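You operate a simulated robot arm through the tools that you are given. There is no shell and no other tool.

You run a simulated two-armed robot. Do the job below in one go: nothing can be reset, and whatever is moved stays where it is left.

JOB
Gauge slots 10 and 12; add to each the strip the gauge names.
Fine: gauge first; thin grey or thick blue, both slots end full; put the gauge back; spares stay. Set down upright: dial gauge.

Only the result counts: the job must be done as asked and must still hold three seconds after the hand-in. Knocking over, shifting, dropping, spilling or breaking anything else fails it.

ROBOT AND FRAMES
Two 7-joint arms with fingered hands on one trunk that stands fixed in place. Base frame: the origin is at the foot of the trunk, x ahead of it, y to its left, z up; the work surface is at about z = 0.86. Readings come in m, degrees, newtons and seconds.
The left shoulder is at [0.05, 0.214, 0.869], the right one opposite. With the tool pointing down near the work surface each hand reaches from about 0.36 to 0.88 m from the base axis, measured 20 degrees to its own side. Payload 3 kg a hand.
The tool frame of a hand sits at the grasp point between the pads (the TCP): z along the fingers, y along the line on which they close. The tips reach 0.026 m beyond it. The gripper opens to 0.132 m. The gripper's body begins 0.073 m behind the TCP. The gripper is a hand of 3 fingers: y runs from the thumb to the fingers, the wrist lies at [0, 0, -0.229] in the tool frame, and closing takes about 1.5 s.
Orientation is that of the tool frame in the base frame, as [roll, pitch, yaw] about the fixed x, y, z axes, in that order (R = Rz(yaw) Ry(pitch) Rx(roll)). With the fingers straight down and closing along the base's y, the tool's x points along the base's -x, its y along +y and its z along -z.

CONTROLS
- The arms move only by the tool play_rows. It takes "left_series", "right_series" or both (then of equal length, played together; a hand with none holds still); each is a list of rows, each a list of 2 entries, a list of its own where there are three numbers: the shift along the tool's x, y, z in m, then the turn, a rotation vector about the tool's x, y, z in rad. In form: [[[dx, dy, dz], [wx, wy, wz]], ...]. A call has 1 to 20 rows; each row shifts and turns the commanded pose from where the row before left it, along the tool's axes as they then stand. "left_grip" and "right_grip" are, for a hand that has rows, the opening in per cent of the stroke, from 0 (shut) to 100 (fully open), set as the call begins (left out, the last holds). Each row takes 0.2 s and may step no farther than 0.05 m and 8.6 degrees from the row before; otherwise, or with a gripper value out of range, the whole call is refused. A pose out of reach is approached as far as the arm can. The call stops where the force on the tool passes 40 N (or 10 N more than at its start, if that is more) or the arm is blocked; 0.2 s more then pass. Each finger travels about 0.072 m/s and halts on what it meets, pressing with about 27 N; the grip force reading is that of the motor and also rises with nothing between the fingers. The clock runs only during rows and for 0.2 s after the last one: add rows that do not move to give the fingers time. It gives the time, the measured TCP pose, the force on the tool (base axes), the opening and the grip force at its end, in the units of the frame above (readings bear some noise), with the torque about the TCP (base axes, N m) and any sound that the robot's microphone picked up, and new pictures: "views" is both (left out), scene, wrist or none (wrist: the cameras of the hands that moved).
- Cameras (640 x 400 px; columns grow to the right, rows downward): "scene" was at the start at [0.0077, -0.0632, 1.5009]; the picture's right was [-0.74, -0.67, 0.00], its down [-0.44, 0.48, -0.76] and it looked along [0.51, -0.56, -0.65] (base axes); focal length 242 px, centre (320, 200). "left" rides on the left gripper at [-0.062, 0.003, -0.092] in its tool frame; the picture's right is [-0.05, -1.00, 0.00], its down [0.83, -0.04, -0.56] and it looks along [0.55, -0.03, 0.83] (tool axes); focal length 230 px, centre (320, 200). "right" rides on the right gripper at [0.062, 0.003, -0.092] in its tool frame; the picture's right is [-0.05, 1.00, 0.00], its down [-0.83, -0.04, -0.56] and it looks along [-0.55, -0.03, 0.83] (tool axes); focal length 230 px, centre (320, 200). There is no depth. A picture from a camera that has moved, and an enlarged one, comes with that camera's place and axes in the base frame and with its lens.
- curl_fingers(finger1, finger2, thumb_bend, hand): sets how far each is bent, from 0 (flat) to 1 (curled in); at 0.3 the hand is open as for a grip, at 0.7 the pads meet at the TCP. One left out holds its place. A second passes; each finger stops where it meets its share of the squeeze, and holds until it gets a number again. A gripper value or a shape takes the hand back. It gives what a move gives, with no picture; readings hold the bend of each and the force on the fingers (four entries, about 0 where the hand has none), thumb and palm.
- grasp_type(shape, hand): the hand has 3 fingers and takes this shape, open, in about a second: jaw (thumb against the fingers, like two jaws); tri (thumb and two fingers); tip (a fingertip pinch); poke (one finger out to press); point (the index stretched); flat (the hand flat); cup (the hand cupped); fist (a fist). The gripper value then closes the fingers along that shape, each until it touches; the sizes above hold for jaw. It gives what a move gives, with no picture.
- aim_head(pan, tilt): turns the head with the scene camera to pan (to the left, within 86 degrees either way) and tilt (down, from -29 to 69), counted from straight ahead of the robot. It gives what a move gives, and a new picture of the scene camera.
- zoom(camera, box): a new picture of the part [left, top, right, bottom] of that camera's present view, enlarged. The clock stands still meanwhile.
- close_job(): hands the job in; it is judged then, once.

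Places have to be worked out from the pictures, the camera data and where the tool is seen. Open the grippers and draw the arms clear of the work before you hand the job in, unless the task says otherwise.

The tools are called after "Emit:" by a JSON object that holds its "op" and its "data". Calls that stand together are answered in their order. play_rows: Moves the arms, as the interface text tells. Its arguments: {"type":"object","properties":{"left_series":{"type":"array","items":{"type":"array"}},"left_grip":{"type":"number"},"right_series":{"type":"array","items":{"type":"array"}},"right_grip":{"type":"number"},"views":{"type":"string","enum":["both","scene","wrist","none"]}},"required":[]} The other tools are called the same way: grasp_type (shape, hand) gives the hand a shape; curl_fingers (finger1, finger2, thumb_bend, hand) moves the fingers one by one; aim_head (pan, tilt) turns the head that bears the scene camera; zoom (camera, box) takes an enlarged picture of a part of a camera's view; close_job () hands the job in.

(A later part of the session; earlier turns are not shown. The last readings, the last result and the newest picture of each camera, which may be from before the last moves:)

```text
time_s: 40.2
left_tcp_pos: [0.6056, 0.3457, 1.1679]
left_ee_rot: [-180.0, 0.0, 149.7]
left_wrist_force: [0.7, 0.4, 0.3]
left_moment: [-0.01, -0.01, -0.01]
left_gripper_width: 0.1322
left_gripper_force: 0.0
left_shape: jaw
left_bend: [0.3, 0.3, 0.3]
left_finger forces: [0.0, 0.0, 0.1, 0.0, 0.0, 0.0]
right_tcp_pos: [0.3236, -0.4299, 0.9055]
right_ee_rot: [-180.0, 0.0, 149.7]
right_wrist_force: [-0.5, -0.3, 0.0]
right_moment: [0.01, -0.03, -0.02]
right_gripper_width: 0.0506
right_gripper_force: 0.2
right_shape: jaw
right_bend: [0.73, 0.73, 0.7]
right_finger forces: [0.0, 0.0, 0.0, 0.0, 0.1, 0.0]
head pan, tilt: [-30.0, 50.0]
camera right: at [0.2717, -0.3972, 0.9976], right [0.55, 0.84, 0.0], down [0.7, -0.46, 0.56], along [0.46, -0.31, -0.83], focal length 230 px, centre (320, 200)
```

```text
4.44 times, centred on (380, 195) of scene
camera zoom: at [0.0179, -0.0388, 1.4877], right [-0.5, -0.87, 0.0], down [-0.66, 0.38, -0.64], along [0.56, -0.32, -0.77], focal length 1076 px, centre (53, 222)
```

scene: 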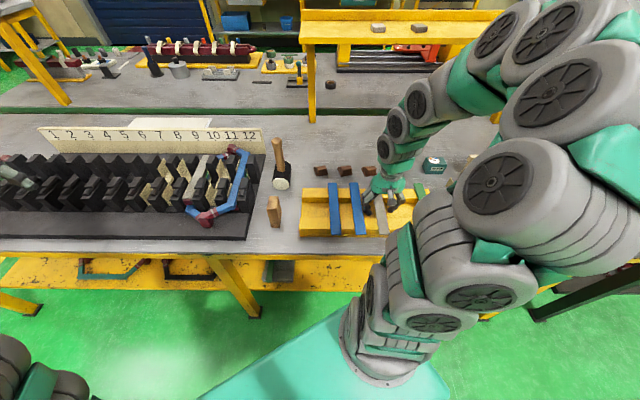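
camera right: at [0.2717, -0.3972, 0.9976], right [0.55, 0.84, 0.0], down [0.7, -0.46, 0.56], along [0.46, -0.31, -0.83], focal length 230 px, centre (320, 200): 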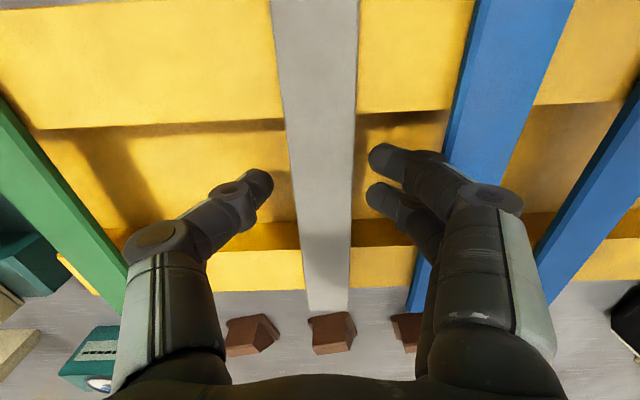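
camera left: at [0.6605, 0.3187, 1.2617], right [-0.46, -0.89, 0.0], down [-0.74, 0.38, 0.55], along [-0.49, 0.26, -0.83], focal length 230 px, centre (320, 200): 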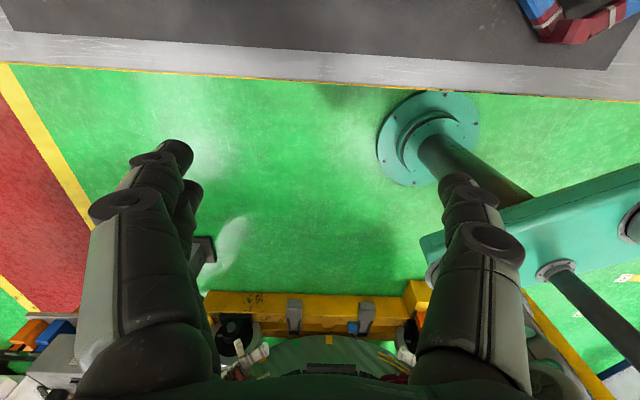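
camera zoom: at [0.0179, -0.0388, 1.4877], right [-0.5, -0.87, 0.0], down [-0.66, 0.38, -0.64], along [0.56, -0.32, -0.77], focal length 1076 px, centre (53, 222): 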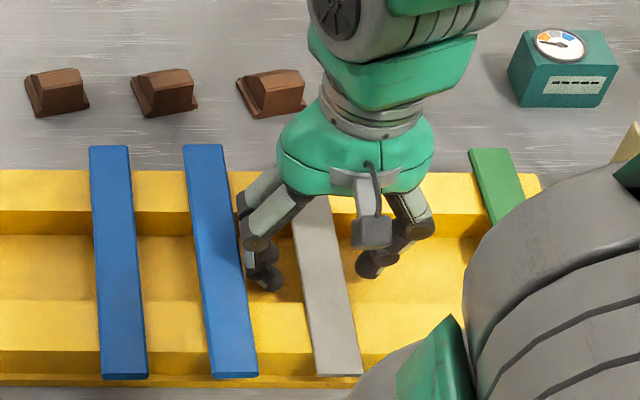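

Pads are level with the strip and nothing touches. I close the grip on the grey strip.

Emit:
{"op": "play_rows", "data": {"right_series": [[[0, 0, 0], [0, 0, 0]], [[0, 0, 0], [0, 0, 0]], [[0, 0, 0], [0, 0, 0]], [[0, 0, 0], [0, 0, 0]], [[0, 0, 0], [0, 0, 0]], [[0, 0, 0], [0, 0, 0]]], "right_grip": 5, "views": "both"}}

```text
time_s: 41.6
left_tcp_pos: [0.604, 0.3456, 1.1672]
left_ee_rot: [180.0, 0.0, 149.6]
left_wrist_force: [-0.2, 0.1, 0.1]
left_moment: [0.02, 0.01, 0.0]
left_gripper_width: 0.1319
left_gripper_force: 0.0
left_shape: jaw
left_bend: [0.3, 0.3, 0.3]
left_finger forces: [0.0, 0.0, 0.1, 0.0, 0.0, 0.0]
right_tcp_pos: [0.323, -0.4307, 0.9067]
right_ee_rot: [-180.0, 0.0, 149.7]
right_wrist_force: [0.3, -0.4, -1.6]
right_moment: [0.0, 0.0, 0.01]
right_gripper_width: 0.0001
right_gripper_force: 20.0
right_shape: jaw
right_bend: [0.64, 0.64, 0.71]
right_finger forces: [0.1, 0.0, 0.0, 0.0, 0.0, 0.0]
head pan, tilt: [-30.0, 50.0]
camera right: at [0.2718, -0.3972, 0.9976], right [0.55, 0.84, 0.0], down [0.69, -0.46, 0.56], along [0.46, -0.31, -0.83], focal length 230 px, centre (320, 200)
```

scene: 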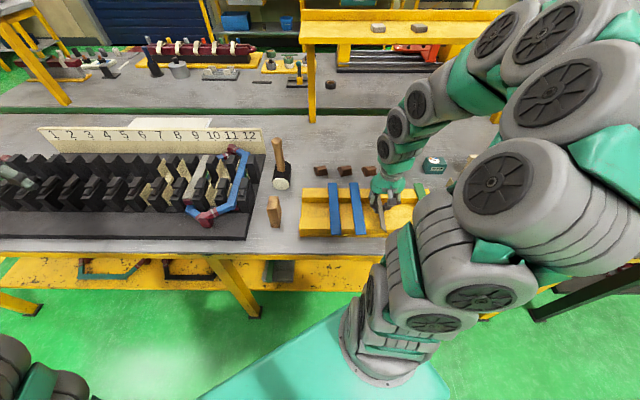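
right: 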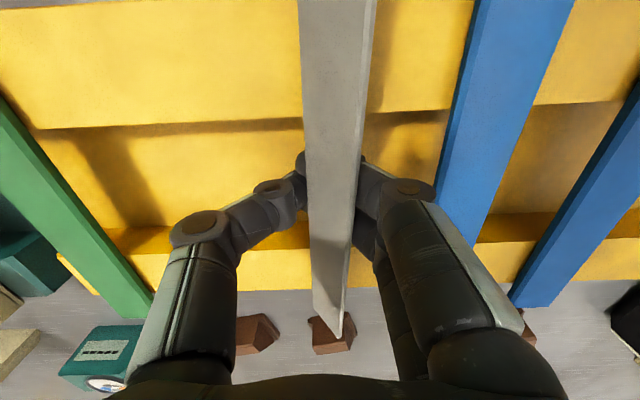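

The fingers slid under the strip and met beneath it: the strip is now riding on the fingers, slightly tilted. I look closely before correcting.

Emit:
{"op": "zoom", "data": {"camera": "scene", "box": [340, 160, 430, 240]}}

Emit:
{"op": "zoom", "data": {"camera": "right", "box": [160, 0, 500, 340]}}

```text
5.00 times, centred on (385, 200) of scene
camera zoom: at [0.0179, -0.0388, 1.4877], right [-0.5, -0.87, 0.0], down [-0.66, 0.38, -0.64], along [0.56, -0.32, -0.77], focal length 1210 px, centre (-5, 200)
```

zoom: 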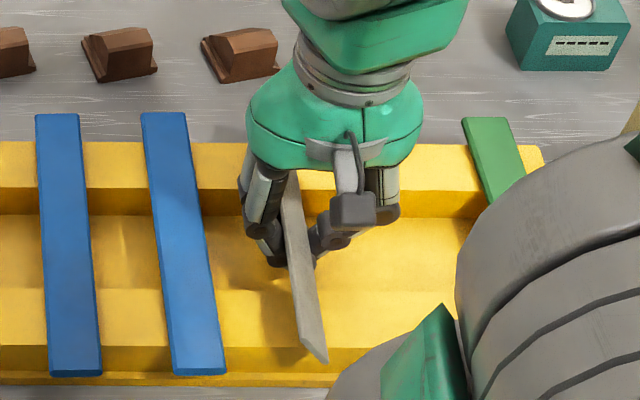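

```text
1.18 times, centred on (330, 170) of right
camera zoom: at [0.2718, -0.3972, 0.9976], right [0.55, 0.84, 0.0], down [0.69, -0.46, 0.56], along [0.46, -0.31, -0.83], focal length 271 px, centre (308, 235)
```

zoom: 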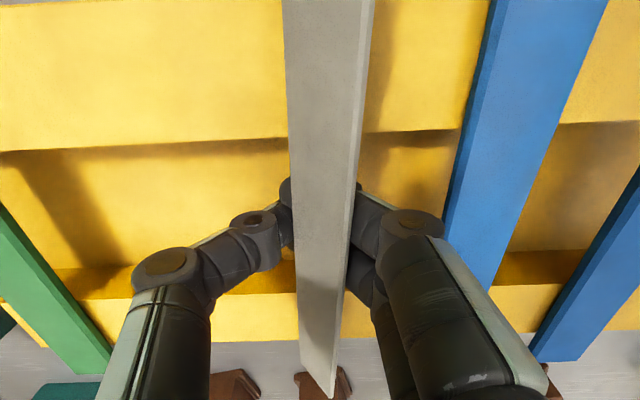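

The strip got wedged upward because the finger ends slope inward: the real contact point is near the tips (~2 cm beyond TCP). I open the fingers in small increments to let it slide back down onto the rails.

Emit:
{"op": "play_rows", "data": {"right_series": [[[0, 0, 0], [0, 0, 0]], [[0, 0, 0], [0, 0, 0]]], "right_grip": 10, "views": "none"}}

Emit:
{"op": "play_rows", "data": {"right_series": [[[0, 0, 0], [0, 0, 0]], [[0, 0, 0], [0, 0, 0]]], "right_grip": 16, "views": "wrist"}}

Emit:
{"op": "zoom", "data": {"camera": "scene", "box": [340, 160, 430, 240]}}

```text
time_s: 42.2
left_tcp_pos: [0.6053, 0.3462, 1.1687]
left_ee_rot: [179.9, 0.0, 149.6]
left_wrist_force: [0.1, 0.1, -1.1]
left_moment: [0.03, 0.0, 0.03]
left_gripper_width: 0.132
left_gripper_force: 0.1
left_shape: jaw
left_bend: [0.3, 0.3, 0.3]
left_finger forces: [0.1, 0.1, 0.1, 0.0, 0.0, 0.1]
right_tcp_pos: [0.3232, -0.4299, 0.9071]
right_ee_rot: [180.0, 0.1, 149.7]
right_wrist_force: [0.5, -0.1, -0.2]
right_moment: [-0.01, -0.01, -0.02]
right_gripper_width: 0.0131
right_gripper_force: 0.1
right_shape: jaw
right_bend: [0.72, 0.72, 0.7]
right_finger forces: [0.1, 0.1, 0.0, 0.0, 0.0, 0.0]
head pan, tilt: [-30.0, 50.0]
```

```text
time_s: 42.8
left_tcp_pos: [0.6047, 0.3468, 1.1678]
left_ee_rot: [-180.0, 0.0, 149.7]
left_wrist_force: [-0.3, 0.7, 0.4]
left_moment: [-0.04, -0.02, 0.0]
left_gripper_width: 0.1318
left_gripper_force: 0.0
left_shape: jaw
left_bend: [0.3, 0.3, 0.3]
left_finger forces: [0.0, 0.0, 0.0, 0.0, 0.0, 0.0]
right_tcp_pos: [0.3225, -0.4302, 0.906]
right_ee_rot: [-180.0, 0.0, 149.7]
right_wrist_force: [-0.7, -0.8, -0.4]
right_moment: [-0.01, -0.01, 0.0]
right_gripper_width: 0.0204
right_gripper_force: 0.0
right_shape: jaw
right_bend: [0.72, 0.72, 0.7]
right_finger forces: [0.1, 0.1, 0.1, 0.0, 0.0, 0.0]
head pan, tilt: [-30.0, 50.0]
camera right: at [0.2717, -0.3972, 0.9976], right [0.55, 0.84, 0.0], down [0.7, -0.46, 0.56], along [0.46, -0.3, -0.83], focal length 230 px, centre (320, 200)
```

right: 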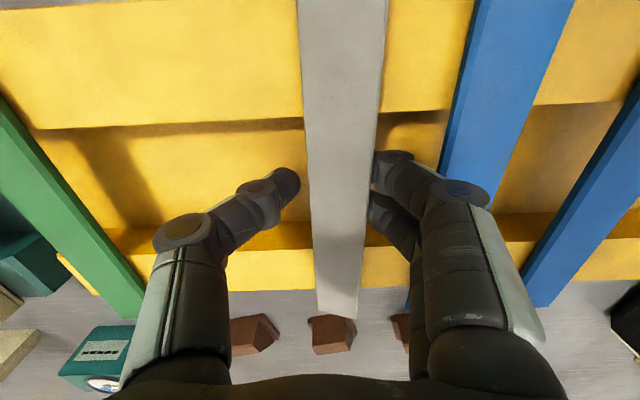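

```text
5.00 times, centred on (385, 200) of scene
camera zoom: at [0.0179, -0.0388, 1.4877], right [-0.5, -0.87, 0.0], down [-0.66, 0.38, -0.64], along [0.56, -0.32, -0.77], focal length 1210 px, centre (-5, 200)
```

zoom: 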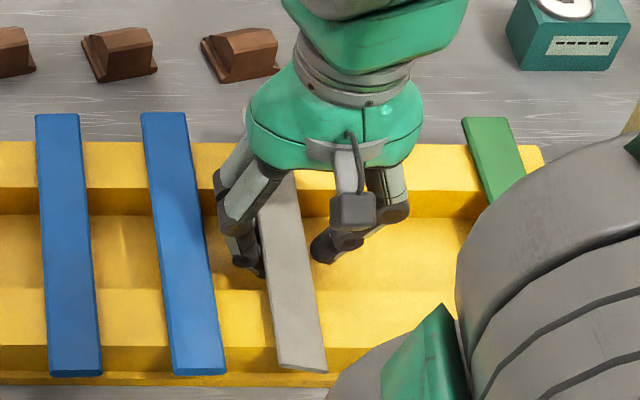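

The strip is settling back. I continue opening gradually.

Emit:
{"op": "play_rows", "data": {"right_series": [[[0, 0, 0], [0, 0, 0]], [[0, 0, 0], [0, 0, 0]]], "right_grip": 24, "views": "none"}}

Emit:
{"op": "play_rows", "data": {"right_series": [[[0, 0, 0], [0, 0, 0]], [[0, 0, 0], [0, 0, 0]]], "right_grip": 38, "views": "wrist"}}

Emit:
{"op": "zoom", "data": {"camera": "scene", "box": [340, 160, 430, 240]}}

```text
time_s: 43.4
left_tcp_pos: [0.6049, 0.3465, 1.1681]
left_ee_rot: [-180.0, 0.0, 149.8]
left_wrist_force: [0.2, -0.3, 0.0]
left_moment: [-0.03, 0.01, 0.01]
left_gripper_width: 0.1318
left_gripper_force: 0.1
left_shape: jaw
left_bend: [0.3, 0.3, 0.3]
left_finger forces: [0.0, 0.0, 0.0, 0.0, 0.0, 0.0]
right_tcp_pos: [0.3224, -0.4292, 0.9068]
right_ee_rot: [180.0, 0.0, 149.7]
right_wrist_force: [0.3, 0.1, -0.3]
right_moment: [-0.02, -0.01, -0.01]
right_gripper_width: 0.031
right_gripper_force: 0.1
right_shape: jaw
right_bend: [0.73, 0.73, 0.7]
right_finger forces: [0.2, 0.0, 0.0, 0.1, 0.1, 0.0]
head pan, tilt: [-30.0, 50.0]
```

```text
time_s: 44.0
left_tcp_pos: [0.6057, 0.3462, 1.1673]
left_ee_rot: [-180.0, 0.0, 149.6]
left_wrist_force: [0.5, 0.1, -0.4]
left_moment: [0.0, 0.03, 0.02]
left_gripper_width: 0.1319
left_gripper_force: 0.0
left_shape: jaw
left_bend: [0.3, 0.3, 0.3]
left_finger forces: [0.1, 0.0, 0.1, 0.0, 0.1, 0.0]
right_tcp_pos: [0.3219, -0.4305, 0.9076]
right_ee_rot: [179.9, 0.0, 149.7]
right_wrist_force: [0.0, 0.9, 0.7]
right_moment: [-0.01, 0.01, -0.04]
right_gripper_width: 0.0497
right_gripper_force: 0.1
right_shape: jaw
right_bend: [0.73, 0.73, 0.7]
right_finger forces: [0.0, 0.0, 0.0, 0.0, 0.1, 0.1]
head pan, tilt: [-30.0, 50.0]
camera right: at [0.2717, -0.3972, 0.9976], right [0.55, 0.84, 0.0], down [0.7, -0.46, 0.56], along [0.46, -0.3, -0.83], focal length 230 px, centre (320, 200)
```

right: 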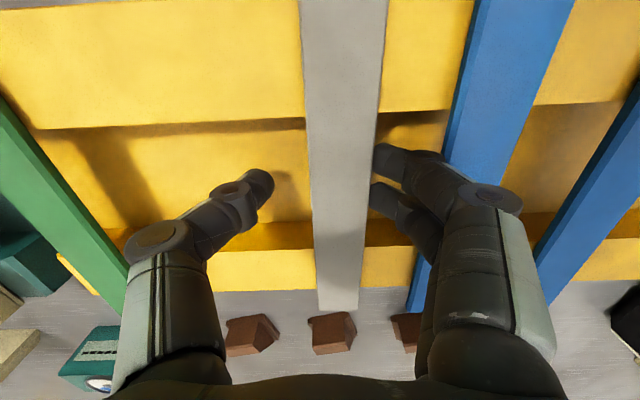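

```text
5.00 times, centred on (385, 200) of scene
camera zoom: at [0.0179, -0.0388, 1.4877], right [-0.5, -0.87, 0.0], down [-0.66, 0.38, -0.64], along [0.56, -0.32, -0.77], focal length 1210 px, centre (-5, 200)
```

zoom: 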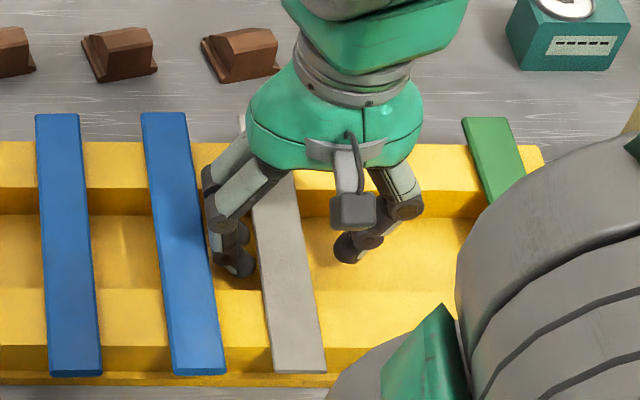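

The strip lies flat on the rails again, now centred at v≈-0.202. I raise the hand so the tip ends (not the sloped pads) are level with the strip, recentre by +7 mm, and narrow slightly.

Emit:
{"op": "play_rows", "data": {"right_series": [[[0, 0.002, 0], [0, 0, 0]], [[0, 0.002, -0.007], [0, 0, 0]], [[0, 0.003, -0.008], [0, 0, 0]], [[0, 0, 0], [0, 0, 0]], [[0, 0, 0], [0, 0, 0]]], "right_grip": 35, "views": "wrist"}}

Emit:
{"op": "zoom", "data": {"camera": "right", "box": [220, 100, 420, 260]}}

Emit:
{"op": "zoom", "data": {"camera": "scene", "box": [350, 175, 420, 240]}}

```text
time_s: 45.2
left_tcp_pos: [0.6035, 0.3463, 1.1683]
left_ee_rot: [179.9, 0.1, 149.7]
left_wrist_force: [0.3, 0.0, 0.0]
left_moment: [0.0, -0.01, 0.0]
left_gripper_width: 0.1317
left_gripper_force: 0.2
left_shape: jaw
left_bend: [0.3, 0.3, 0.3]
left_finger forces: [0.0, 0.0, 0.1, 0.0, 0.0, 0.0]
right_tcp_pos: [0.3263, -0.4228, 0.9211]
right_ee_rot: [-180.0, 0.0, 149.7]
right_wrist_force: [-0.5, 1.0, 0.4]
right_moment: [0.03, 0.01, -0.01]
right_gripper_width: 0.0467
right_gripper_force: 0.1
right_shape: jaw
right_bend: [0.73, 0.73, 0.7]
right_finger forces: [0.1, 0.1, 0.1, 0.1, 0.1, 0.0]
head pan, tilt: [-30.0, 50.0]
camera right: at [0.2753, -0.3901, 1.0122], right [0.55, 0.84, 0.0], down [0.69, -0.46, 0.56], along [0.46, -0.3, -0.83], focal length 230 px, centre (320, 200)
```

right: 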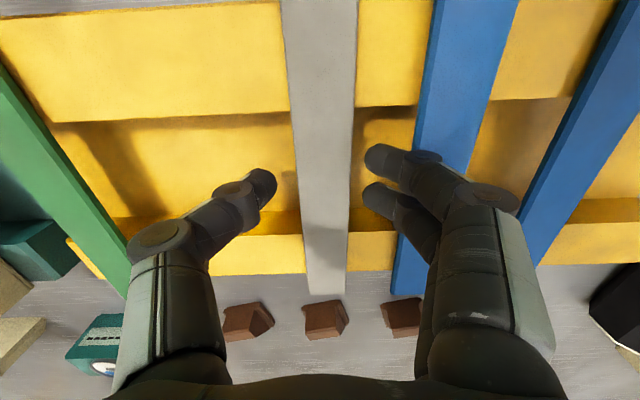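

```text
2.50 times, centred on (320, 180) of right
camera zoom: at [0.2753, -0.3901, 1.0122], right [0.55, 0.84, 0.0], down [0.69, -0.46, 0.56], along [0.46, -0.3, -0.83], focal length 575 px, centre (320, 250)
```

zoom: 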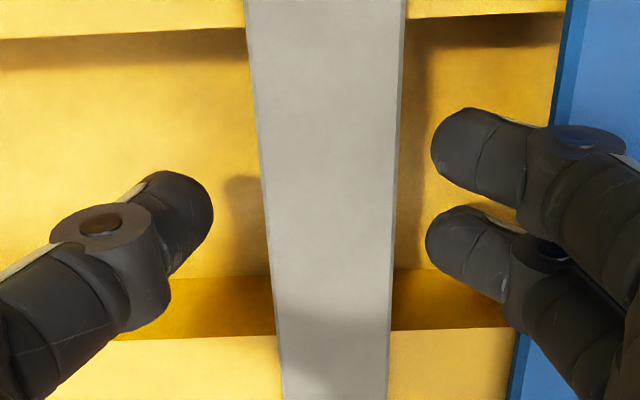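

```text
6.15 times, centred on (385, 208) of scene
camera zoom: at [0.0179, -0.0388, 1.4877], right [-0.5, -0.87, 0.0], down [-0.66, 0.38, -0.64], along [0.56, -0.32, -0.77], focal length 1490 px, centre (-80, 154)
```

zoom: 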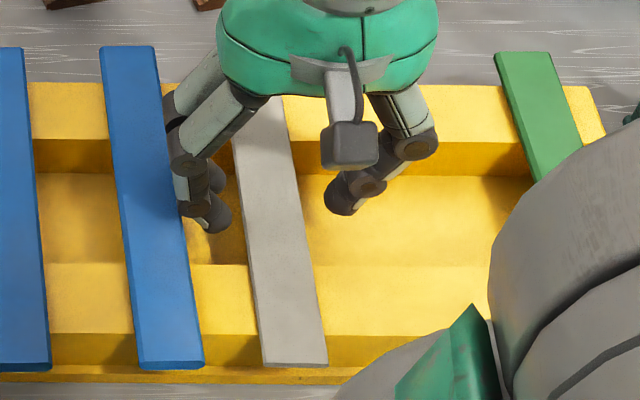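

The tips now flank the strip edges. I nudge 1.5 mm and close in stages, watching whether it is held.

Emit:
{"op": "play_rows", "data": {"right_series": [[[0, 0.0015, 0], [0, 0, 0]], [[0, 0, 0], [0, 0, 0]], [[0, 0, 0], [0, 0, 0]], [[0, 0, 0], [0, 0, 0]]], "right_grip": 24, "views": "none"}}

Emit:
{"op": "play_rows", "data": {"right_series": [[[0, 0, 0], [0, 0, 0]], [[0, 0, 0], [0, 0, 0]], [[0, 0, 0], [0, 0, 0]]], "right_grip": 18, "views": "wrist"}}

Emit:
{"op": "zoom", "data": {"camera": "right", "box": [220, 100, 420, 260]}}

Emit:
{"op": "zoom", "data": {"camera": "scene", "box": [350, 175, 420, 240]}}

```text
time_s: 46.2
left_tcp_pos: [0.6039, 0.3459, 1.1677]
left_ee_rot: [180.0, 0.0, 149.8]
left_wrist_force: [1.1, 0.1, 0.5]
left_moment: [0.0, -0.01, -0.04]
left_gripper_width: 0.132
left_gripper_force: 0.0
left_shape: jaw
left_bend: [0.3, 0.3, 0.3]
left_finger forces: [0.0, 0.0, 0.0, 0.0, 0.1, 0.0]
right_tcp_pos: [0.3284, -0.4214, 0.922]
right_ee_rot: [180.0, 0.0, 149.7]
right_wrist_force: [-0.3, 0.2, 0.8]
right_moment: [-0.03, -0.04, -0.02]
right_gripper_width: 0.0322
right_gripper_force: 0.0
right_shape: jaw
right_bend: [0.73, 0.73, 0.7]
right_finger forces: [0.0, 0.0, 0.1, 0.1, 0.0, 0.0]
head pan, tilt: [-30.0, 50.0]
```

```text
time_s: 47.0
left_tcp_pos: [0.6037, 0.3462, 1.1694]
left_ee_rot: [180.0, -0.1, 149.8]
left_wrist_force: [-0.3, -0.1, -0.5]
left_moment: [0.02, 0.01, 0.02]
left_gripper_width: 0.1318
left_gripper_force: 0.2
left_shape: jaw
left_bend: [0.3, 0.3, 0.3]
left_finger forces: [0.0, 0.0, 0.1, 0.0, 0.0, 0.0]
right_tcp_pos: [0.3273, -0.4215, 0.9224]
right_ee_rot: [-179.9, 0.1, 149.7]
right_wrist_force: [-0.4, 1.5, 13.7]
right_moment: [-0.01, 0.0, -0.01]
right_gripper_width: 0.0215
right_gripper_force: 20.3
right_shape: jaw
right_bend: [0.73, 0.73, 0.7]
right_finger forces: [8.9, 8.6, 0.1, 0.0, 15.7, 0.1]
head pan, tilt: [-30.0, 50.0]
camera right: at [0.2762, -0.3886, 1.0126], right [0.55, 0.84, 0.0], down [0.69, -0.46, 0.56], along [0.46, -0.31, -0.83], focal length 230 px, centre (320, 200)
```

right: 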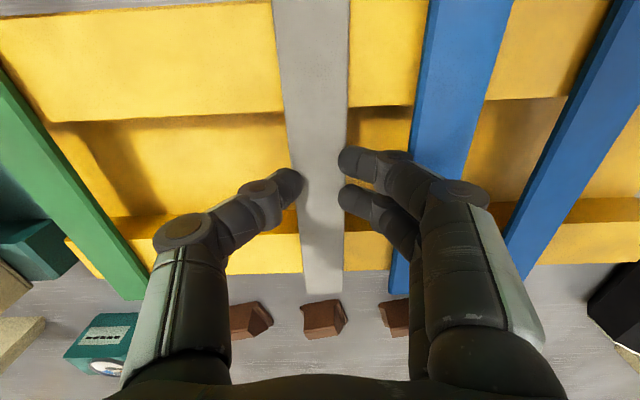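

```text
2.50 times, centred on (320, 180) of right
camera zoom: at [0.2762, -0.3886, 1.0126], right [0.55, 0.84, 0.0], down [0.69, -0.46, 0.56], along [0.46, -0.31, -0.83], focal length 575 px, centre (320, 250)
```

zoom: 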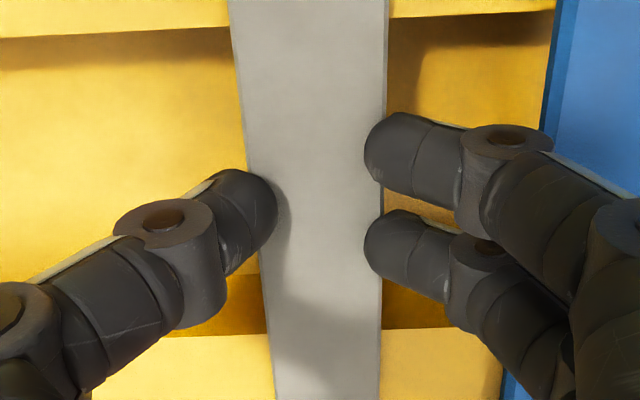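

```text
6.15 times, centred on (385, 208) of scene
camera zoom: at [0.0178, -0.0387, 1.4877], right [-0.5, -0.87, 0.0], down [-0.66, 0.38, -0.64], along [0.56, -0.32, -0.77], focal length 1490 px, centre (-80, 154)
```

zoom: 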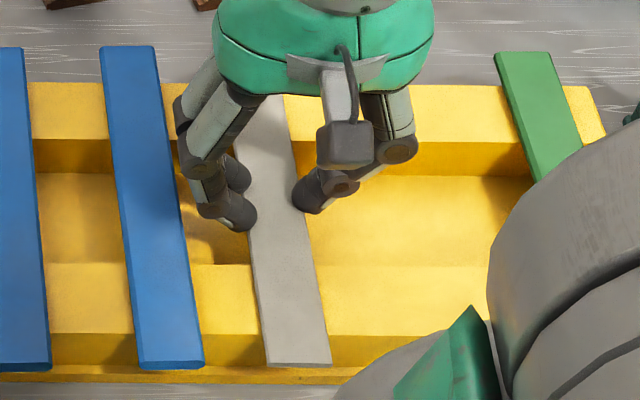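

Now the tips are slightly too high (pressing the strip down, 14 N). I reopen a little, go 6 mm lower and close again.

Emit:
{"op": "play_rows", "data": {"right_series": [[[0, 0, 0], [0, 0, 0]], [[0, 0, 0], [0, 0, 0]], [[0, 0.001, 0.003], [0, 0, 0]], [[0, 0, 0.003], [0, 0, 0]], [[0, 0, 0], [0, 0, 0]]], "right_grip": 33, "views": "none"}}

Emit:
{"op": "play_rows", "data": {"right_series": [[[0, 0, 0], [0, 0, 0]], [[0, 0, 0], [0, 0, 0]], [[0, 0, 0], [0, 0, 0]]], "right_grip": 24, "views": "none"}}

Emit:
{"op": "play_rows", "data": {"right_series": [[[0, 0, 0], [0, 0, 0]], [[0, 0, 0], [0, 0, 0]], [[0, 0, 0], [0, 0, 0]]], "right_grip": 19, "views": "wrist"}}

Emit:
{"op": "zoom", "data": {"camera": "right", "box": [220, 100, 420, 260]}}

Emit:
{"op": "zoom", "data": {"camera": "scene", "box": [350, 175, 420, 240]}}

```text
time_s: 48.2
left_tcp_pos: [0.6052, 0.3469, 1.1677]
left_ee_rot: [-179.9, 0.0, 149.7]
left_wrist_force: [-0.2, -0.1, -0.2]
left_moment: [-0.02, -0.02, -0.02]
left_gripper_width: 0.132
left_gripper_force: 0.1
left_shape: jaw
left_bend: [0.3, 0.3, 0.3]
left_finger forces: [0.0, 0.1, 0.1, 0.1, 0.0, 0.0]
right_tcp_pos: [0.3271, -0.4209, 0.9163]
right_ee_rot: [-179.9, 0.0, 149.8]
right_wrist_force: [-0.9, 0.1, 0.1]
right_moment: [0.01, 0.04, 0.01]
right_gripper_width: 0.0432
right_gripper_force: 0.1
right_shape: jaw
right_bend: [0.74, 0.74, 0.7]
right_finger forces: [0.1, 0.0, 0.0, 0.0, 0.0, 0.1]
head pan, tilt: [-30.0, 50.0]
```

```text
time_s: 49.0
left_tcp_pos: [0.6054, 0.346, 1.1688]
left_ee_rot: [179.9, 0.0, 149.7]
left_wrist_force: [-0.9, -0.1, -0.2]
left_moment: [-0.03, 0.01, -0.02]
left_gripper_width: 0.132
left_gripper_force: 0.1
left_shape: jaw
left_bend: [0.3, 0.3, 0.3]
left_finger forces: [0.1, 0.1, 0.0, 0.0, 0.0, 0.0]
right_tcp_pos: [0.3282, -0.4201, 0.9143]
right_ee_rot: [-180.0, 0.0, 149.8]
right_wrist_force: [-0.4, 0.0, -0.3]
right_moment: [-0.01, -0.02, 0.03]
right_gripper_width: 0.032
right_gripper_force: 0.0
right_shape: jaw
right_bend: [0.73, 0.73, 0.7]
right_finger forces: [0.1, 0.0, 0.0, 0.0, 0.2, 0.0]
head pan, tilt: [-30.0, 50.0]
```

```text
time_s: 49.8
left_tcp_pos: [0.6054, 0.3464, 1.1673]
left_ee_rot: [179.9, 0.0, 149.7]
left_wrist_force: [0.8, 0.5, 0.0]
left_moment: [-0.03, 0.02, 0.0]
left_gripper_width: 0.1319
left_gripper_force: 0.0
left_shape: jaw
left_bend: [0.3, 0.3, 0.3]
left_finger forces: [0.0, 0.0, 0.1, 0.0, 0.1, 0.1]
right_tcp_pos: [0.3273, -0.4202, 0.9155]
right_ee_rot: [180.0, 0.1, 149.7]
right_wrist_force: [-0.1, 0.5, -0.9]
right_moment: [-0.01, -0.02, -0.02]
right_gripper_width: 0.014
right_gripper_force: 20.6
right_shape: jaw
right_bend: [0.76, 0.75, 0.75]
right_finger forces: [0.0, 0.1, 0.0, 0.1, 0.1, 0.0]
head pan, tilt: [-30.0, 50.0]
camera right: at [0.2762, -0.3874, 1.0068], right [0.55, 0.84, 0.0], down [0.69, -0.46, 0.56], along [0.46, -0.3, -0.83], focal length 230 px, centre (320, 200)
```

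right: 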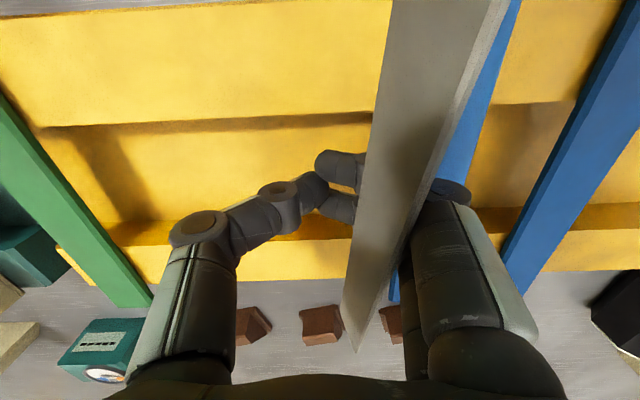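

```text
2.50 times, centred on (320, 180) of right
camera zoom: at [0.2762, -0.3874, 1.0068], right [0.55, 0.84, 0.0], down [0.69, -0.46, 0.56], along [0.46, -0.3, -0.83], focal length 575 px, centre (320, 250)
```

zoom: 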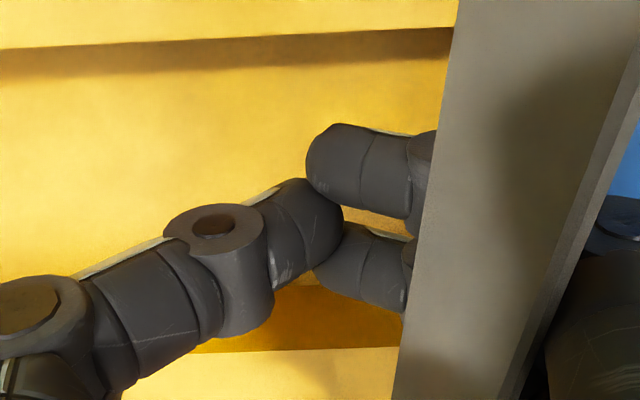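

```text
6.15 times, centred on (385, 208) of scene
camera zoom: at [0.0179, -0.0388, 1.4877], right [-0.5, -0.87, 0.0], down [-0.66, 0.38, -0.64], along [0.56, -0.32, -0.77], focal length 1490 px, centre (-80, 154)
```

zoom: 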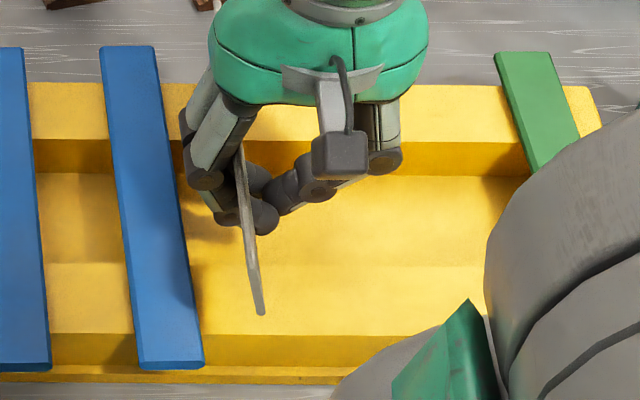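

It popped up again and leans on the fingers. I open gradually to let it slide back onto the rails.

Emit:
{"op": "play_rows", "data": {"right_series": [[[0, 0, 0], [0, 0, 0]], [[0, 0, 0], [0, 0, 0]]], "right_grip": 22, "views": "wrist"}}

Emit:
{"op": "zoom", "data": {"camera": "scene", "box": [350, 175, 420, 240]}}

```text
time_s: 50.4
left_tcp_pos: [0.6036, 0.3469, 1.1692]
left_ee_rot: [-179.9, 0.0, 149.7]
left_wrist_force: [-0.3, 0.3, 0.3]
left_moment: [-0.01, -0.01, -0.03]
left_gripper_width: 0.1318
left_gripper_force: 0.1
left_shape: jaw
left_bend: [0.3, 0.3, 0.3]
left_finger forces: [0.0, 0.0, 0.1, 0.0, 0.1, 0.0]
right_tcp_pos: [0.328, -0.4211, 0.916]
right_ee_rot: [-180.0, 0.1, 149.7]
right_wrist_force: [0.4, -0.5, -0.5]
right_moment: [-0.01, 0.03, 0.0]
right_gripper_width: 0.0288
right_gripper_force: 0.1
right_shape: jaw
right_bend: [0.73, 0.73, 0.7]
right_finger forces: [0.1, 0.1, 0.1, 0.1, 0.0, 0.1]
head pan, tilt: [-30.0, 50.0]
camera right: at [0.2762, -0.3874, 1.0068], right [0.55, 0.84, 0.0], down [0.69, -0.46, 0.56], along [0.46, -0.3, -0.83], focal length 230 px, centre (320, 200)
```

right: 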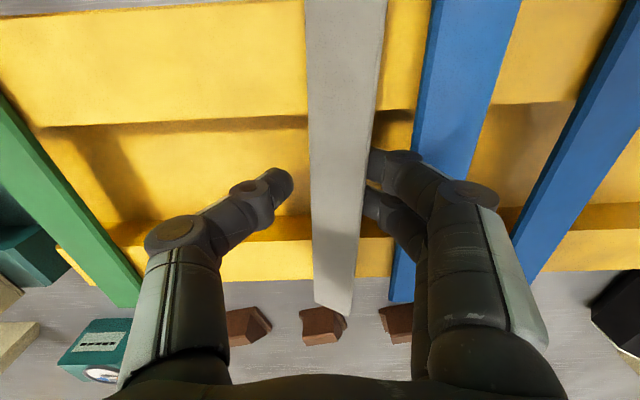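

```text
6.15 times, centred on (385, 208) of scene
camera zoom: at [0.0179, -0.0388, 1.4877], right [-0.5, -0.87, 0.0], down [-0.66, 0.38, -0.64], along [0.56, -0.32, -0.77], focal length 1490 px, centre (-80, 154)
```

zoom: 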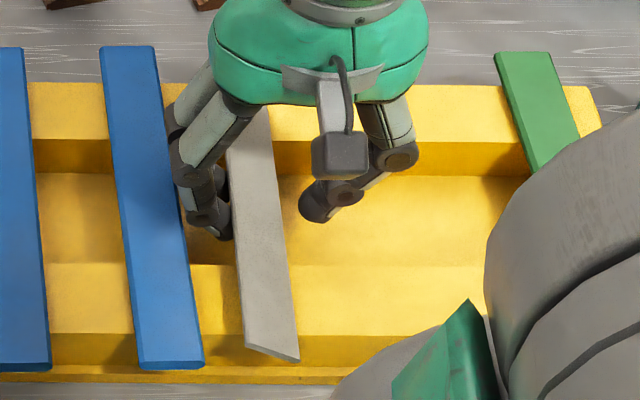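

It has come down again nearly flat; I open further to free it fully.

Emit:
{"op": "play_rows", "data": {"right_series": [[[0, 0, 0], [0, 0, 0]], [[0, 0, 0], [0, 0, 0]]], "right_grip": 32, "views": "none"}}

Emit:
{"op": "play_rows", "data": {"right_series": [[[0, 0, 0], [0, 0, 0]], [[0, 0, 0], [0, 0, 0]]], "right_grip": 42, "views": "wrist"}}

Emit:
{"op": "zoom", "data": {"camera": "scene", "box": [350, 175, 420, 240]}}

Emit:
{"op": "zoom", "data": {"camera": "right", "box": [220, 100, 420, 260]}}

```text
time_s: 51.0
left_tcp_pos: [0.6051, 0.3466, 1.1676]
left_ee_rot: [179.9, 0.0, 149.7]
left_wrist_force: [0.0, 0.3, -0.3]
left_moment: [0.0, 0.0, 0.03]
left_gripper_width: 0.1322
left_gripper_force: 0.0
left_shape: jaw
left_bend: [0.3, 0.3, 0.3]
left_finger forces: [0.0, 0.0, 0.1, 0.0, 0.1, 0.0]
right_tcp_pos: [0.3278, -0.4207, 0.9171]
right_ee_rot: [179.9, -0.1, 149.7]
right_wrist_force: [0.2, 0.1, -0.4]
right_moment: [0.02, 0.04, -0.02]
right_gripper_width: 0.0419
right_gripper_force: 0.0
right_shape: jaw
right_bend: [0.73, 0.73, 0.7]
right_finger forces: [0.0, 0.0, 0.1, 0.0, 0.0, 0.0]
head pan, tilt: [-30.0, 50.0]
```

```text
time_s: 51.6
left_tcp_pos: [0.6047, 0.3455, 1.1672]
left_ee_rot: [-179.9, 0.0, 149.7]
left_wrist_force: [0.0, -0.3, 0.1]
left_moment: [0.05, 0.0, 0.0]
left_gripper_width: 0.1323
left_gripper_force: 0.0
left_shape: jaw
left_bend: [0.3, 0.3, 0.3]
left_finger forces: [0.0, 0.1, 0.1, 0.1, 0.0, 0.0]
right_tcp_pos: [0.3289, -0.4203, 0.9153]
right_ee_rot: [-179.9, 0.1, 149.7]
right_wrist_force: [-0.6, -0.9, -0.3]
right_moment: [0.0, 0.01, -0.01]
right_gripper_width: 0.0549
right_gripper_force: 0.1
right_shape: jaw
right_bend: [0.73, 0.73, 0.7]
right_finger forces: [0.1, 0.1, 0.0, 0.0, 0.1, 0.1]
head pan, tilt: [-30.0, 50.0]
camera right: at [0.2762, -0.3874, 1.0068], right [0.55, 0.84, 0.0], down [0.69, -0.46, 0.56], along [0.46, -0.3, -0.83], focal length 230 px, centre (320, 200)
```

right: 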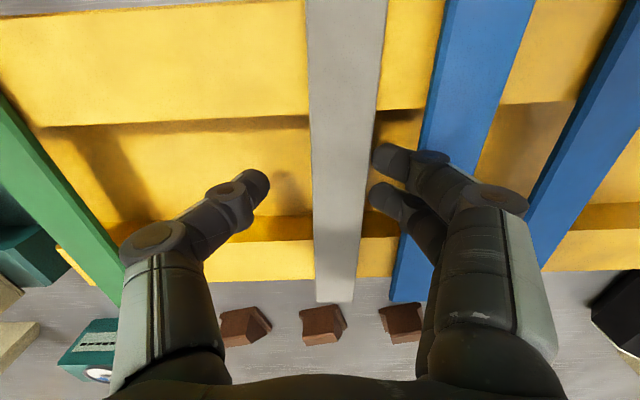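

```text
6.15 times, centred on (385, 208) of scene
camera zoom: at [0.0179, -0.0388, 1.4877], right [-0.5, -0.87, 0.0], down [-0.66, 0.38, -0.64], along [0.56, -0.32, -0.77], focal length 1490 px, centre (-80, 154)
```

zoom: 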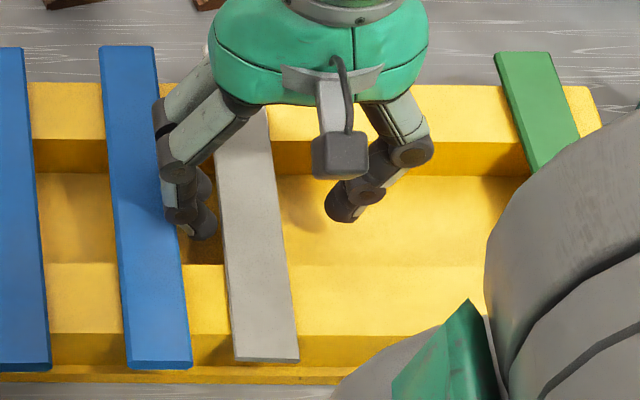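

```text
2.50 times, centred on (320, 180) of right
camera zoom: at [0.2762, -0.3874, 1.0068], right [0.55, 0.84, 0.0], down [0.69, -0.46, 0.56], along [0.46, -0.3, -0.83], focal length 575 px, centre (320, 250)
```

zoom: 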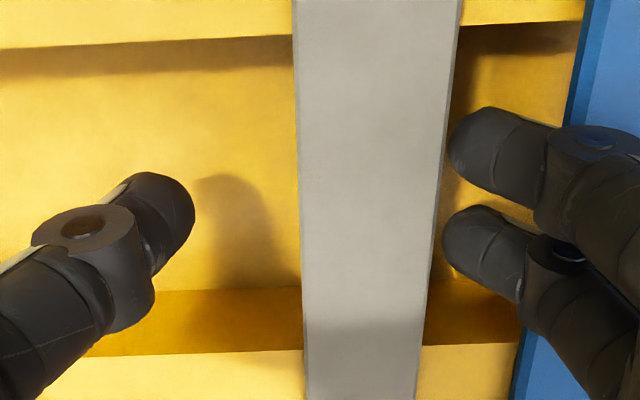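

The grey strip is flat on the rails again but shifted about 2 cm toward the blue one. Measuring the tips shows the thumb's contact point is ~5 mm higher than the fingers', which flips the strip; I'll lift clear, tilt the hand ~10° about its x axis to level the tips, and re-approach.

Emit:
{"op": "play_rows", "data": {"right_series": [[[0, 0, -0.01], [0, 0, 0]], [[0, 0, -0.02], [0, 0, 0]], [[0, 0, -0.025], [0, 0, 0]], [[0, 0.003, 0], [-0.0875, 0, 0]], [[0, 0.003, 0], [-0.0875, 0, 0]], [[0, 0, 0], [0, 0, 0]], [[0, 0, 0], [0, 0, 0]]], "right_grip": 40, "views": "both"}}

Emit:
{"op": "zoom", "data": {"camera": "scene", "box": [290, 150, 430, 240]}}

Emit:
{"op": "zoom", "data": {"camera": "right", "box": [200, 60, 440, 260]}}

```text
time_s: 53.2
left_tcp_pos: [0.6045, 0.3464, 1.1681]
left_ee_rot: [180.0, 0.0, 149.7]
left_wrist_force: [-0.5, 0.2, -0.5]
left_moment: [0.06, 0.03, -0.02]
left_gripper_width: 0.1321
left_gripper_force: 0.1
left_shape: jaw
left_bend: [0.3, 0.3, 0.3]
left_finger forces: [0.1, 0.0, 0.1, 0.1, 0.0, 0.1]
right_tcp_pos: [0.3312, -0.4151, 0.972]
right_ee_rot: [170.1, 0.0, 149.7]
right_wrist_force: [0.4, -0.1, -0.4]
right_moment: [-0.02, 0.01, 0.01]
right_gripper_width: 0.0532
right_gripper_force: 0.1
right_shape: jaw
right_bend: [0.73, 0.73, 0.7]
right_finger forces: [0.1, 0.0, 0.1, 0.0, 0.0, 0.0]
head pan, tilt: [-30.0, 50.0]
camera right: at [0.2723, -0.396, 1.0606], right [0.54, 0.82, 0.17], down [0.65, -0.54, 0.54], along [0.54, -0.18, -0.82], focal length 230 px, centre (320, 200)
```

scene: 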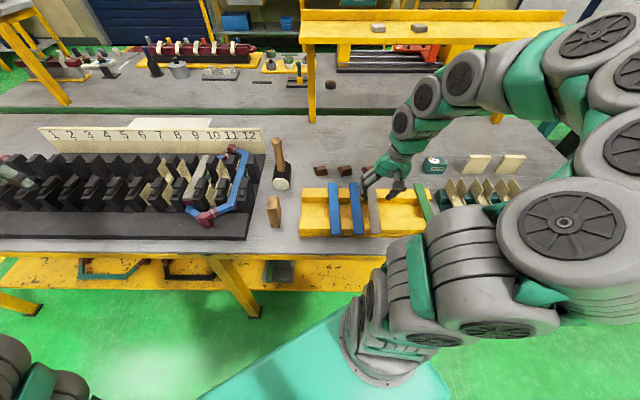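
right: 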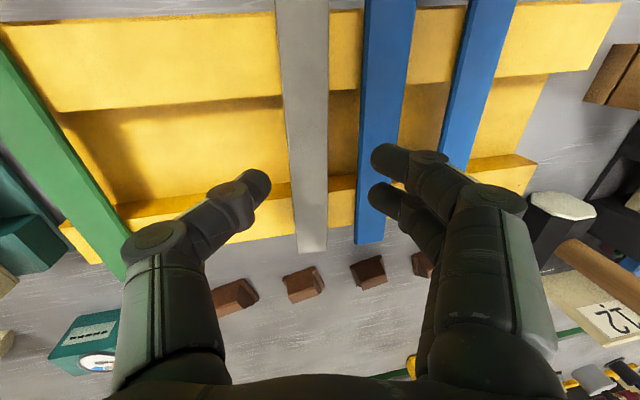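

```text
4.44 times, centred on (360, 195) of scene
camera zoom: at [0.0179, -0.0388, 1.4877], right [-0.5, -0.87, 0.0], down [-0.66, 0.38, -0.64], along [0.56, -0.32, -0.77], focal length 1076 px, centre (142, 222)
```

zoom: 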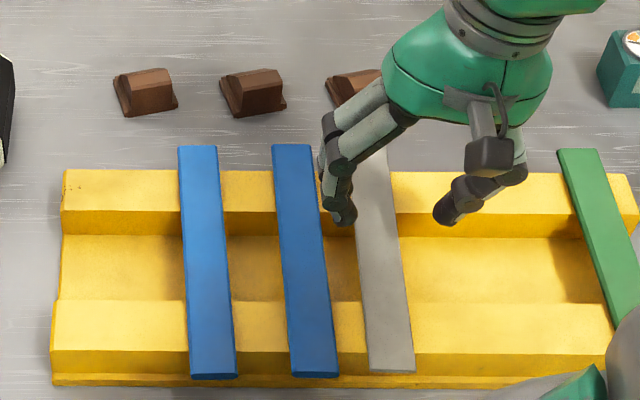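

```text
2.00 times, centred on (320, 160) of right
camera zoom: at [0.2723, -0.396, 1.0606], right [0.54, 0.82, 0.17], down [0.65, -0.54, 0.54], along [0.54, -0.18, -0.82], focal length 460 px, centre (320, 280)
```

zoom: 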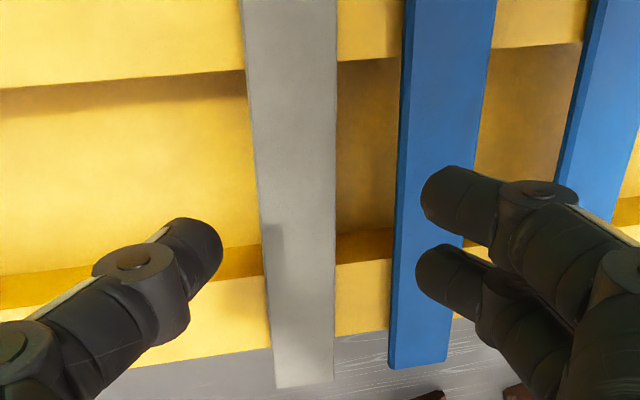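

With the 10° tilt the tips look level; grey centre is v≈-0.191, under the tips, with about 22 mm gap to the blue strip. I narrow to 29 % and descend straight down to tip level.

Emit:
{"op": "play_rows", "data": {"right_series": [[[0, 0, 0], [0, 0, 0]], [[0, -0.0026, 0.01477], [0, 0, 0]], [[0, -0.0026, 0.01477], [0, 0, 0]], [[0, -0.00208, 0.01182], [0, 0, 0]], [[0, -0.00148, 0.00837], [0, 0, 0]], [[0, 0, 0], [0, 0, 0]], [[0, 0, 0], [0, 0, 0]]], "right_grip": 29, "views": "wrist"}}

Emit:
{"op": "zoom", "data": {"camera": "right", "box": [220, 100, 420, 260]}}

Emit:
{"op": "zoom", "data": {"camera": "scene", "box": [340, 165, 410, 235]}}

```text
time_s: 54.8
left_tcp_pos: [0.6056, 0.3453, 1.168]
left_ee_rot: [-180.0, 0.1, 149.7]
left_wrist_force: [0.7, -0.1, 0.6]
left_moment: [-0.02, -0.01, 0.0]
left_gripper_width: 0.132
left_gripper_force: 0.2
left_shape: jaw
left_bend: [0.3, 0.3, 0.3]
left_finger forces: [0.0, 0.1, 0.0, 0.0, 0.1, 0.0]
right_tcp_pos: [0.3303, -0.4153, 0.9209]
right_ee_rot: [170.1, 0.0, 149.7]
right_wrist_force: [0.0, 0.2, 0.1]
right_moment: [-0.02, 0.02, 0.01]
right_gripper_width: 0.0385
right_gripper_force: 0.0
right_shape: jaw
right_bend: [0.73, 0.73, 0.7]
right_finger forces: [0.0, 0.1, 0.0, 0.1, 0.0, 0.0]
head pan, tilt: [-30.0, 50.0]
camera right: at [0.2713, -0.3974, 1.0104], right [0.54, 0.82, 0.17], down [0.65, -0.54, 0.54], along [0.54, -0.18, -0.82], focal length 230 px, centre (320, 200)
```

right: 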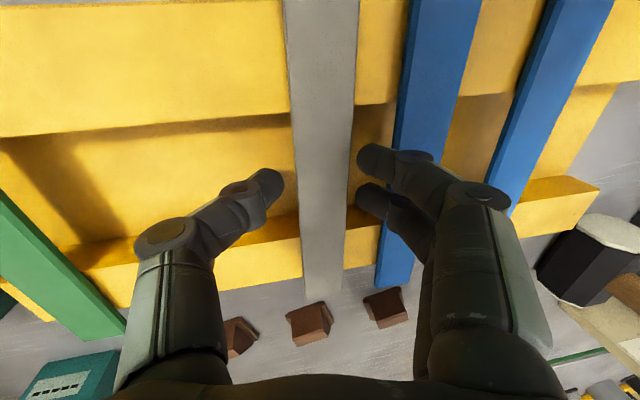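

```text
2.50 times, centred on (320, 180) of right
camera zoom: at [0.2713, -0.3974, 1.0104], right [0.54, 0.82, 0.17], down [0.65, -0.54, 0.54], along [0.54, -0.18, -0.82], focal length 575 px, centre (320, 250)
```

zoom: 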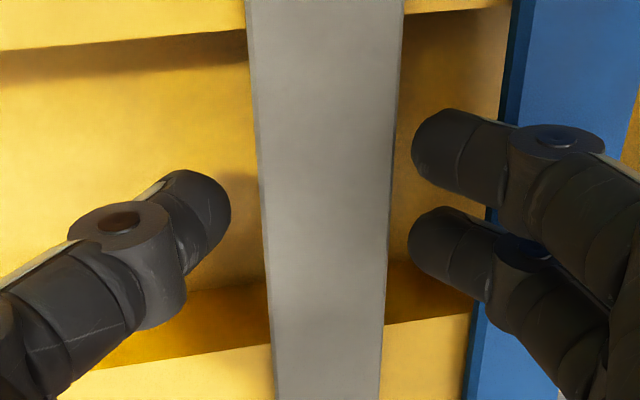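

```text
5.71 times, centred on (375, 200) of scene
camera zoom: at [0.0179, -0.0388, 1.4877], right [-0.5, -0.87, 0.0], down [-0.66, 0.38, -0.64], along [0.56, -0.32, -0.77], focal length 1383 px, centre (6, 200)
```

zoom: 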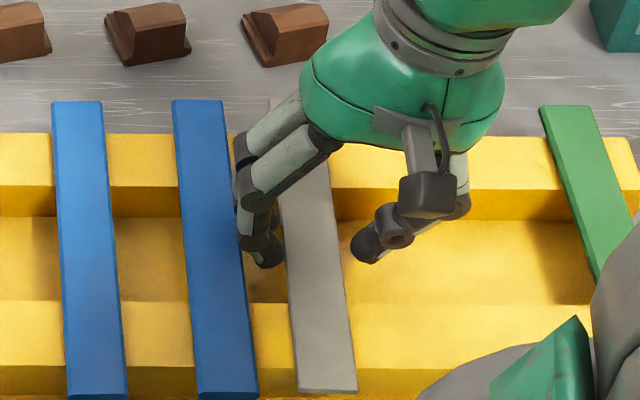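

Tips flank the strip evenly at TCP z 0.921. I close in stages and watch the force.

Emit:
{"op": "play_rows", "data": {"right_series": [[[0, 0, 0], [0, 0, 0]], [[0, 0, 0], [0, 0, 0]], [[0, 0, 0], [0, 0, 0]]], "right_grip": 21, "views": "none"}}

Emit:
{"op": "play_rows", "data": {"right_series": [[[0, 0, 0], [0, 0, 0]], [[0, 0, 0], [0, 0, 0]], [[0, 0, 0], [0, 0, 0]]], "right_grip": 19, "views": "wrist"}}

Emit:
{"op": "zoom", "data": {"camera": "right", "box": [220, 100, 420, 260]}}

Emit:
{"op": "zoom", "data": {"camera": "scene", "box": [340, 165, 410, 235]}}

```text
time_s: 55.6
left_tcp_pos: [0.6044, 0.3464, 1.1676]
left_ee_rot: [-180.0, 0.0, 149.7]
left_wrist_force: [-0.1, 0.3, -0.2]
left_moment: [-0.02, 0.05, 0.03]
left_gripper_width: 0.1319
left_gripper_force: 0.0
left_shape: jaw
left_bend: [0.3, 0.3, 0.3]
left_finger forces: [0.1, 0.0, 0.1, 0.0, 0.1, 0.0]
right_tcp_pos: [0.3309, -0.4156, 0.9211]
right_ee_rot: [170.0, 0.1, 149.6]
right_wrist_force: [-0.1, 0.0, -0.7]
right_moment: [0.03, 0.04, 0.01]
right_gripper_width: 0.028
right_gripper_force: 0.0
right_shape: jaw
right_bend: [0.73, 0.73, 0.7]
right_finger forces: [0.1, 0.0, 0.1, 0.0, 0.1, 0.0]
head pan, tilt: [-30.0, 50.0]
```

```text
time_s: 56.4
left_tcp_pos: [0.6039, 0.3468, 1.1681]
left_ee_rot: [-180.0, 0.0, 149.7]
left_wrist_force: [-0.4, 0.4, 0.5]
left_moment: [0.02, -0.02, 0.01]
left_gripper_width: 0.132
left_gripper_force: 0.1
left_shape: jaw
left_bend: [0.3, 0.3, 0.3]
left_finger forces: [0.0, 0.1, 0.0, 0.1, 0.0, 0.0]
right_tcp_pos: [0.3311, -0.4157, 0.9196]
right_ee_rot: [170.0, 0.0, 149.7]
right_wrist_force: [0.3, 0.9, -0.4]
right_moment: [0.02, -0.01, -0.02]
right_gripper_width: 0.0259
right_gripper_force: 0.0
right_shape: jaw
right_bend: [0.73, 0.73, 0.7]
right_finger forces: [0.3, 0.2, 0.1, 0.1, 0.4, 0.0]
head pan, tilt: [-30.0, 50.0]
camera right: at [0.2714, -0.3973, 1.0105], right [0.54, 0.82, 0.17], down [0.65, -0.54, 0.54], along [0.54, -0.18, -0.82], focal length 230 px, centre (320, 200)
```

right: 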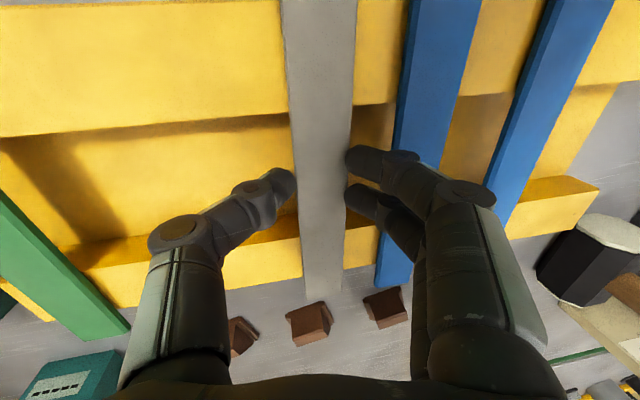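

```text
2.50 times, centred on (320, 180) of right
camera zoom: at [0.2714, -0.3973, 1.0105], right [0.54, 0.82, 0.17], down [0.65, -0.54, 0.54], along [0.54, -0.18, -0.82], focal length 575 px, centre (320, 250)
```

zoom: 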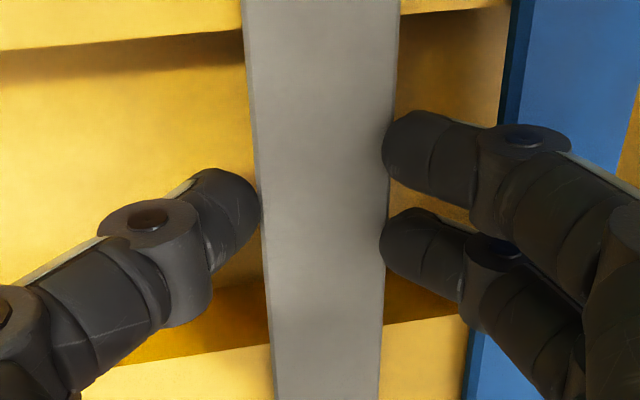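

```text
5.71 times, centred on (375, 200) of scene
camera zoom: at [0.0179, -0.0388, 1.4877], right [-0.5, -0.87, 0.0], down [-0.66, 0.38, -0.64], along [0.56, -0.32, -0.77], focal length 1383 px, centre (6, 200)
```

zoom: 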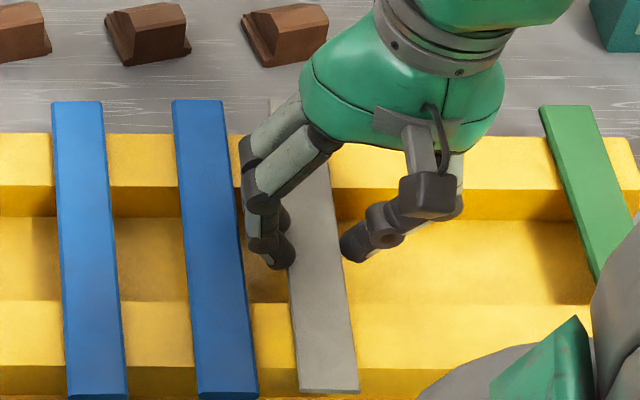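

Just touching at 0.026 m with no vertical force. I tighten slightly and watch the vertical reaction.

Emit:
{"op": "play_rows", "data": {"right_series": [[[0, 0, 0], [0, 0, 0]], [[0, 0, 0], [0, 0, 0]], [[0, 0, 0], [0, 0, 0]]], "right_grip": 17.5, "views": "none"}}

```text
time_s: 57.2
left_tcp_pos: [0.605, 0.3455, 1.1688]
left_ee_rot: [-180.0, 0.1, 149.6]
left_wrist_force: [-0.6, 0.2, -0.1]
left_moment: [0.02, 0.0, 0.0]
left_gripper_width: 0.1319
left_gripper_force: 0.0
left_shape: jaw
left_bend: [0.3, 0.3, 0.3]
left_finger forces: [0.0, 0.0, 0.0, 0.0, 0.0, 0.1]
right_tcp_pos: [0.3312, -0.416, 0.9213]
right_ee_rot: [170.0, 0.0, 149.6]
right_wrist_force: [-1.2, -1.4, 19.8]
right_moment: [0.29, -0.19, -0.04]
right_gripper_width: 0.0231
right_gripper_force: 19.9
right_shape: jaw
right_bend: [0.74, 0.74, 0.71]
right_finger forces: [15.5, 17.4, 0.0, 0.1, 19.3, 0.0]
head pan, tilt: [-30.0, 50.0]
```

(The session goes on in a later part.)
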